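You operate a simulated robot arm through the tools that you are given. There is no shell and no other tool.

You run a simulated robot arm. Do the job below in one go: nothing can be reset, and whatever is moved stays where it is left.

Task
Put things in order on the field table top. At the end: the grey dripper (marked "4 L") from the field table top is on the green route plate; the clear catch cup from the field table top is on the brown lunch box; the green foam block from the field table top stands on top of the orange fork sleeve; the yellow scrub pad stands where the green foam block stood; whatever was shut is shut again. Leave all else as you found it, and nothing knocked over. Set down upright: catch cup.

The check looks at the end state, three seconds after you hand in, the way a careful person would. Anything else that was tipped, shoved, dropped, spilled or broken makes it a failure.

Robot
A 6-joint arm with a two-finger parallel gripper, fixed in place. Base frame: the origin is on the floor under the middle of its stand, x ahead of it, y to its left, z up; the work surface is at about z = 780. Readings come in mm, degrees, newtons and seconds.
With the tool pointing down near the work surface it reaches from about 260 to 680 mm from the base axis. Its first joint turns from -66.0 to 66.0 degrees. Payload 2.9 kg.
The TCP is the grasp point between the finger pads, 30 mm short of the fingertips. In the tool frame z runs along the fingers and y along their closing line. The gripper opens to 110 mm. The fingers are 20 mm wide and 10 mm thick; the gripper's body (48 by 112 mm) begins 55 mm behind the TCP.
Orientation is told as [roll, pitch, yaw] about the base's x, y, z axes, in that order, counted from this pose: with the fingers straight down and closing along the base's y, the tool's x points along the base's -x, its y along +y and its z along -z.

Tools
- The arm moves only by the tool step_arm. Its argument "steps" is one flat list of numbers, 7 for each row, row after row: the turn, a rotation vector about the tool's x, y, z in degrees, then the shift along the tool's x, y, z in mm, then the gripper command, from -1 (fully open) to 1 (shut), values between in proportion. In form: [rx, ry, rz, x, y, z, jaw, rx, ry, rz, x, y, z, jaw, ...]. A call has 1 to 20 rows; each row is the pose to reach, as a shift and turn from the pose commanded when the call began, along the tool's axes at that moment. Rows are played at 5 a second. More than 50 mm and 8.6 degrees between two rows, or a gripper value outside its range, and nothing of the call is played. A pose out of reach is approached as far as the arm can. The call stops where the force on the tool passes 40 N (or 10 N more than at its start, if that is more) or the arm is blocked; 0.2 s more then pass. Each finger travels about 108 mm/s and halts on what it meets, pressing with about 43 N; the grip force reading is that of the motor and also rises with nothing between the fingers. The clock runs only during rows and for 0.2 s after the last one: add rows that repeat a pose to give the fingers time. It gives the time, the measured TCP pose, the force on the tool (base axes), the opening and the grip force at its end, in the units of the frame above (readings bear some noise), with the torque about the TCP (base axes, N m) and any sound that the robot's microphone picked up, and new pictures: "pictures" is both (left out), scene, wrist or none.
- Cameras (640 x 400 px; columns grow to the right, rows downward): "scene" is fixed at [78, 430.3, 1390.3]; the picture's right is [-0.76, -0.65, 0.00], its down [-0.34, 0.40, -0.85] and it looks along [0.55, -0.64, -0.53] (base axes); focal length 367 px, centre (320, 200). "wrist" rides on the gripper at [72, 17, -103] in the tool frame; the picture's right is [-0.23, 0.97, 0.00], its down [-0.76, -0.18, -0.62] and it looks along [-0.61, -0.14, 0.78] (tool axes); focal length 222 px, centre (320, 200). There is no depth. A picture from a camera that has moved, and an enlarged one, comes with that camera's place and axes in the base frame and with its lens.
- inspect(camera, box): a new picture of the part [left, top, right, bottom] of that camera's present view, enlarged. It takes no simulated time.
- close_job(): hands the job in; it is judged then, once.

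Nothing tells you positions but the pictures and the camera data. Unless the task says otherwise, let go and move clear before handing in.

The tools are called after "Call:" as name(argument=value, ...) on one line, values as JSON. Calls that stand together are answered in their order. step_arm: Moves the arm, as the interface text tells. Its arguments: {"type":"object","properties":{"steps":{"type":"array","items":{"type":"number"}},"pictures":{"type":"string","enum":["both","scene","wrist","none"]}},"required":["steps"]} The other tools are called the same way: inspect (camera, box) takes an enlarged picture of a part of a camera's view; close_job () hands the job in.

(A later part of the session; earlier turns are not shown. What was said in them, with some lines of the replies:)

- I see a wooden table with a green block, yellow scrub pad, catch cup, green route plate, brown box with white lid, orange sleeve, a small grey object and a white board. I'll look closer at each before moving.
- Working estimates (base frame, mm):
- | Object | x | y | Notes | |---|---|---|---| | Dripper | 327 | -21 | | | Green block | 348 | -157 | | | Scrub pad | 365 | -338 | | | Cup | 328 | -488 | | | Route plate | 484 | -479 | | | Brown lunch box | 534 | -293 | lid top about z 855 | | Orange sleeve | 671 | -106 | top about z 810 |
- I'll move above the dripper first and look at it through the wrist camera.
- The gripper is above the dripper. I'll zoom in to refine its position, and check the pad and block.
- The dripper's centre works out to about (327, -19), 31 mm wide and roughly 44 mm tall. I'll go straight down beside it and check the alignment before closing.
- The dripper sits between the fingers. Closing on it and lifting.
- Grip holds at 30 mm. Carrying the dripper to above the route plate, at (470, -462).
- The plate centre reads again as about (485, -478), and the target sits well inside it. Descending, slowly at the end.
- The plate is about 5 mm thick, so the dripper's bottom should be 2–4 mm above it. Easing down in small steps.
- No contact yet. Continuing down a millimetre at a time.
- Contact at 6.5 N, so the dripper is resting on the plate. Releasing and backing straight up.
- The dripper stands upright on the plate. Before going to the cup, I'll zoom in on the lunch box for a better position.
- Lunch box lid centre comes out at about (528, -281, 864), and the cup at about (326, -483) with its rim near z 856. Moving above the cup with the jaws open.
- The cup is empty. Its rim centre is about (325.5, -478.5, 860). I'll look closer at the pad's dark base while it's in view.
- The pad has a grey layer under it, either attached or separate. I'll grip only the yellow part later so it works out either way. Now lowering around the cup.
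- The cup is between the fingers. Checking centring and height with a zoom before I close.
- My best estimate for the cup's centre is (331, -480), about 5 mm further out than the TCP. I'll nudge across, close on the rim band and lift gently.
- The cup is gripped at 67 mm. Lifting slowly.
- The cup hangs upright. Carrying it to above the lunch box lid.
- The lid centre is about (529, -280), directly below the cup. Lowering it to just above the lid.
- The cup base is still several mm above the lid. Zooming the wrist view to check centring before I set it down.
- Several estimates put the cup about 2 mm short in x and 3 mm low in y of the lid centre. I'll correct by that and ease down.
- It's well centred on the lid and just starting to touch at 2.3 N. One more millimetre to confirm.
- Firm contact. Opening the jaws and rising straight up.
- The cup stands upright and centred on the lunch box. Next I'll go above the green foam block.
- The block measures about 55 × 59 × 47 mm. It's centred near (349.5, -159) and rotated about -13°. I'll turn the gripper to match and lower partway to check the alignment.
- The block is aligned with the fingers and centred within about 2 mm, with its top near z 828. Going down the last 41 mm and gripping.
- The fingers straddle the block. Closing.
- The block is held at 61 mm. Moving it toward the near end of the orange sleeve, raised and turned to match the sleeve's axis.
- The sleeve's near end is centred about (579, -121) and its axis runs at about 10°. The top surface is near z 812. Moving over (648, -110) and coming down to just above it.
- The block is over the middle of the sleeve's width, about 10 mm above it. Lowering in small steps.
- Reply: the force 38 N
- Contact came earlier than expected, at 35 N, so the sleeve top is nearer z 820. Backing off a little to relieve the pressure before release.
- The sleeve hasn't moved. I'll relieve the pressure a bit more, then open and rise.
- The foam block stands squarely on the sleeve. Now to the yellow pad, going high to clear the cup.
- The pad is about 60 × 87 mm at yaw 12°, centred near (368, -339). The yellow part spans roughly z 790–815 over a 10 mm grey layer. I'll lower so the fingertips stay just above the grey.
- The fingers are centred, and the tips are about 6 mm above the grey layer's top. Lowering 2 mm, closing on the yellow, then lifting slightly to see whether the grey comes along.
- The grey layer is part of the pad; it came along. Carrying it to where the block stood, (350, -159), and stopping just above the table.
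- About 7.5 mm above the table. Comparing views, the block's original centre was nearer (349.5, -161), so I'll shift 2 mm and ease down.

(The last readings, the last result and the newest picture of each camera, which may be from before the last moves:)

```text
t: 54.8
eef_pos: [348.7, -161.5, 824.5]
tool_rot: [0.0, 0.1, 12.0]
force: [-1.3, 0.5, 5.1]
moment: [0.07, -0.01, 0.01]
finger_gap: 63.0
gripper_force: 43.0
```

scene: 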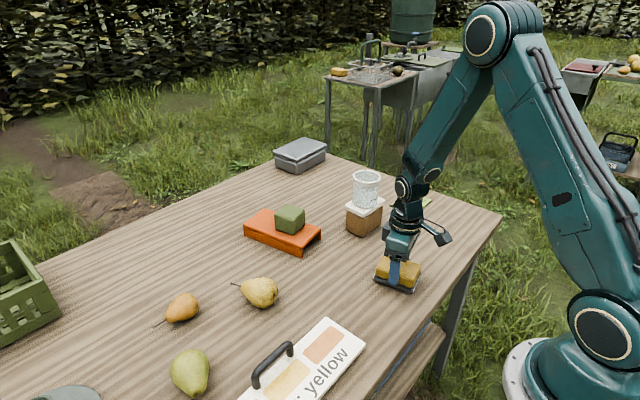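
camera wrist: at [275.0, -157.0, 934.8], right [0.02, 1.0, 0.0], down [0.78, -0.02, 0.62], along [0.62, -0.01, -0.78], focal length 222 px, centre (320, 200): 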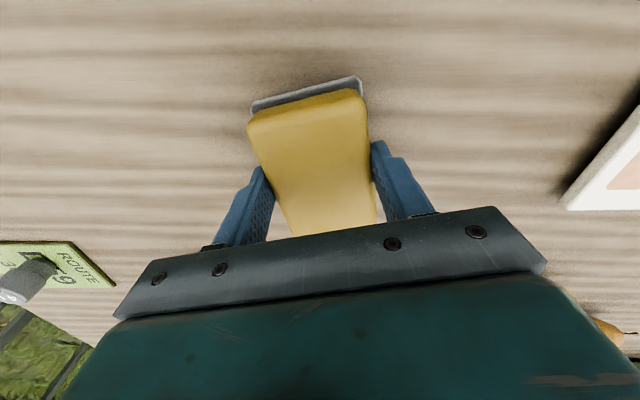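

Contact at 5 N, so the pad is on the table. Opening and rising.

Call:
step_arm(steps=[0, 0, 0, 0, 0, -0.3, -0.3, 0, 0, 0, 0, 0, -0.3, -0.6, 0, 0, 0, 0, 0, -0.3, -0.8, 0, 0, 0, 0, 0, -0.3, -0.8, 0, 0, 0, 0, 0, -15, -0.8, 0, 0, 0, 0, 0, -50, -0.8, 0, 0, 0, 0, 0, -90, -0.8, 0, 0, 0, 0, 0, -130, -0.8, 0, 0, 0, 0, 0, -170, -0.8, 0, 0, 0, 0, 0, -210, -0.8, 0, 0, 0, 0, 0, -210, -0.8], pictures="both")

Call:
inspect(camera="scene", box=[330, 170, 450, 300])

Call:
inspect(camera="scene", box=[210, 120, 360, 270])

Call:
inspect(camera="scene", box=[140, 260, 420, 400])

```text
t: 57.2
eef_pos: [347.6, -161.4, 1035.1]
tool_rot: [0.0, 0.0, 12.1]
force: [1.4, -0.6, -0.3]
moment: [0.05, 0.04, 0.01]
finger_gap: 99.2
gripper_force: 0.1
camera wrist: at [272.5, -158.9, 1138.1], right [0.02, 1.0, 0.0], down [0.78, -0.02, 0.62], along [0.62, -0.01, -0.78], focal length 222 px, centre (320, 200)
```

scene: 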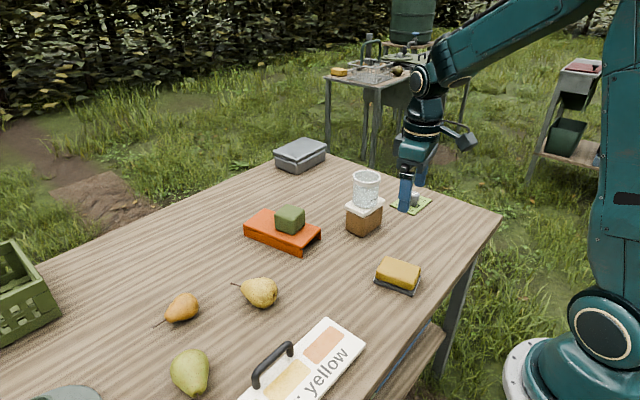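
wrist: 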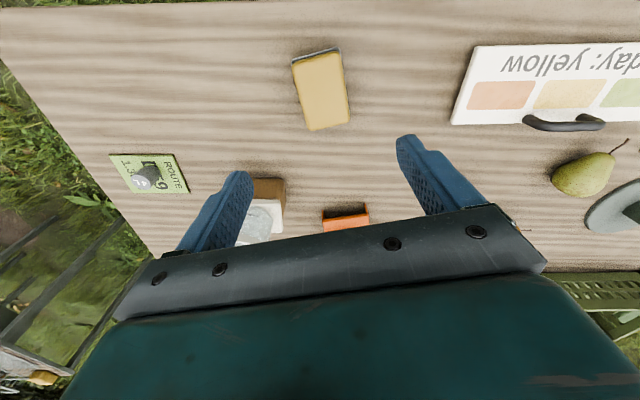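

```text
3.08 times, centred on (390, 235) of scene
camera zoom: at [78.0, 430.3, 1390.3], right [-0.76, -0.65, 0.0], down [-0.34, 0.4, -0.85], along [0.55, -0.64, -0.53], focal length 1128 px, centre (105, 92)
```

zoom: 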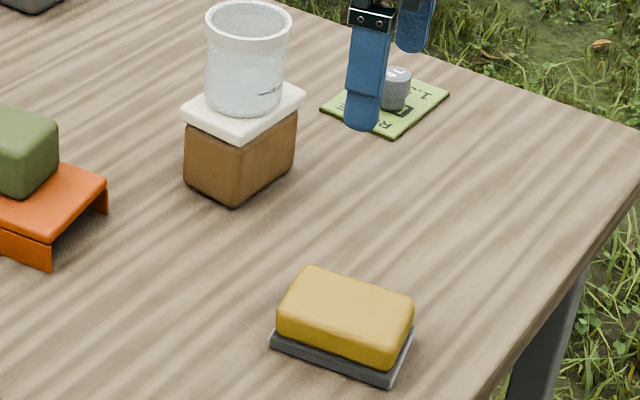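

```text
2.67 times, centred on (285, 195) of scene
camera zoom: at [78.0, 430.3, 1390.3], right [-0.76, -0.65, 0.0], down [-0.34, 0.4, -0.85], along [0.55, -0.64, -0.53], focal length 978 px, centre (413, 213)
```

zoom: 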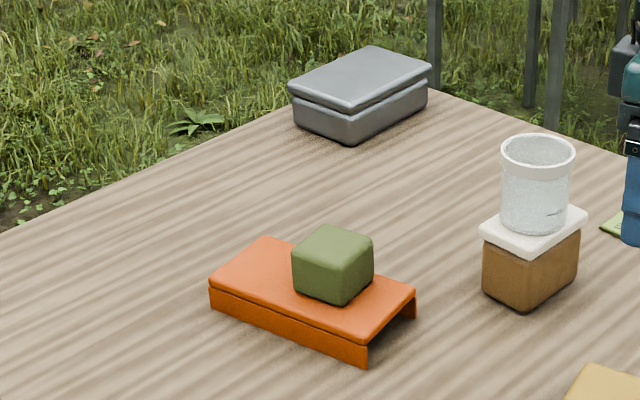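

```text
2.29 times, centred on (280, 330) of scene
camera zoom: at [78.0, 430.3, 1390.3], right [-0.76, -0.65, 0.0], down [-0.34, 0.4, -0.85], along [0.55, -0.64, -0.53], focal length 838 px, centre (411, -97)
```

zoom: 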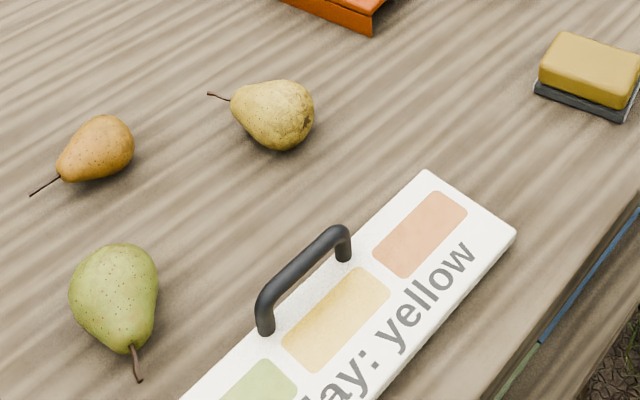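

All four moves are in place and everything else looks undisturbed. I'll check the pad's final position against the block's old spot before finishing.

Call:
inspect(camera="wrist", box=[260, 30, 380, 150])

Call:
inspect(camera="scene", box=[368, 245, 432, 300])

```text
3.33 times, centred on (320, 90) of wrist
camera zoom: at [272.5, -158.9, 1138.1], right [0.02, 1.0, 0.0], down [0.78, -0.02, 0.62], along [0.62, -0.01, -0.78], focal length 740 px, centre (320, 567)
```

zoom: 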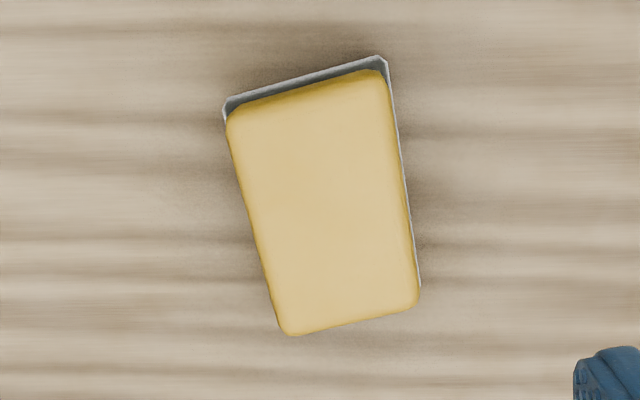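

```text
7.27 times, centred on (400, 272) of scene
camera zoom: at [78.0, 430.3, 1390.3], right [-0.76, -0.65, 0.0], down [-0.34, 0.4, -0.85], along [0.55, -0.64, -0.53], focal length 2667 px, centre (-262, -327)
```

zoom: 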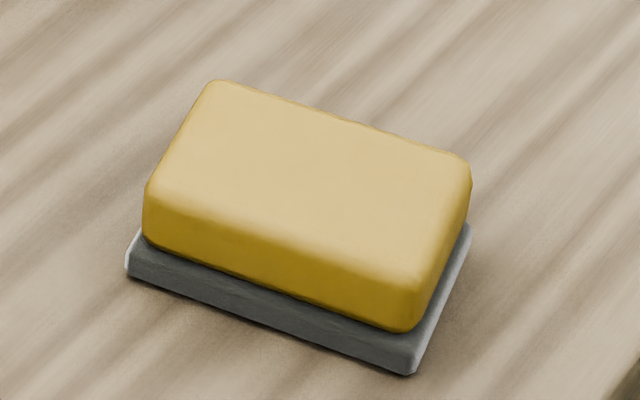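

The pad is within about 3 mm of where the block stood. The dripper, cup and block are all standing, both boxes are still shut, and the gripper is empty and clear. Handing in.

Call:
close_job()

```text
The job is handed in.
```

I made all four moves and handed the job in; I haven't seen the check's result. In the last pictures:

- **Dripper:** the grey dripper (marked "4 L") stands upright on the green route plate.
- **Catch cup:** it stands upright in the middle of the brown lunch box lid. It was empty when I picked it up.
- **Foam block:** the green block stands on the orange fork sleeve, toward its near end. I pressed down harder than intended, about 35 N, when setting it down, but the sleeve did not move.
- **Scrub pad:** it stands where the green block stood, within about 3 mm by my measurement. Its grey underside turned out to be part of the pad and moved with it.

I opened nothing: the lunch box and the grey tin are still shut. The other things I could see on the table had not moved. The gripper is empty and well above the table.
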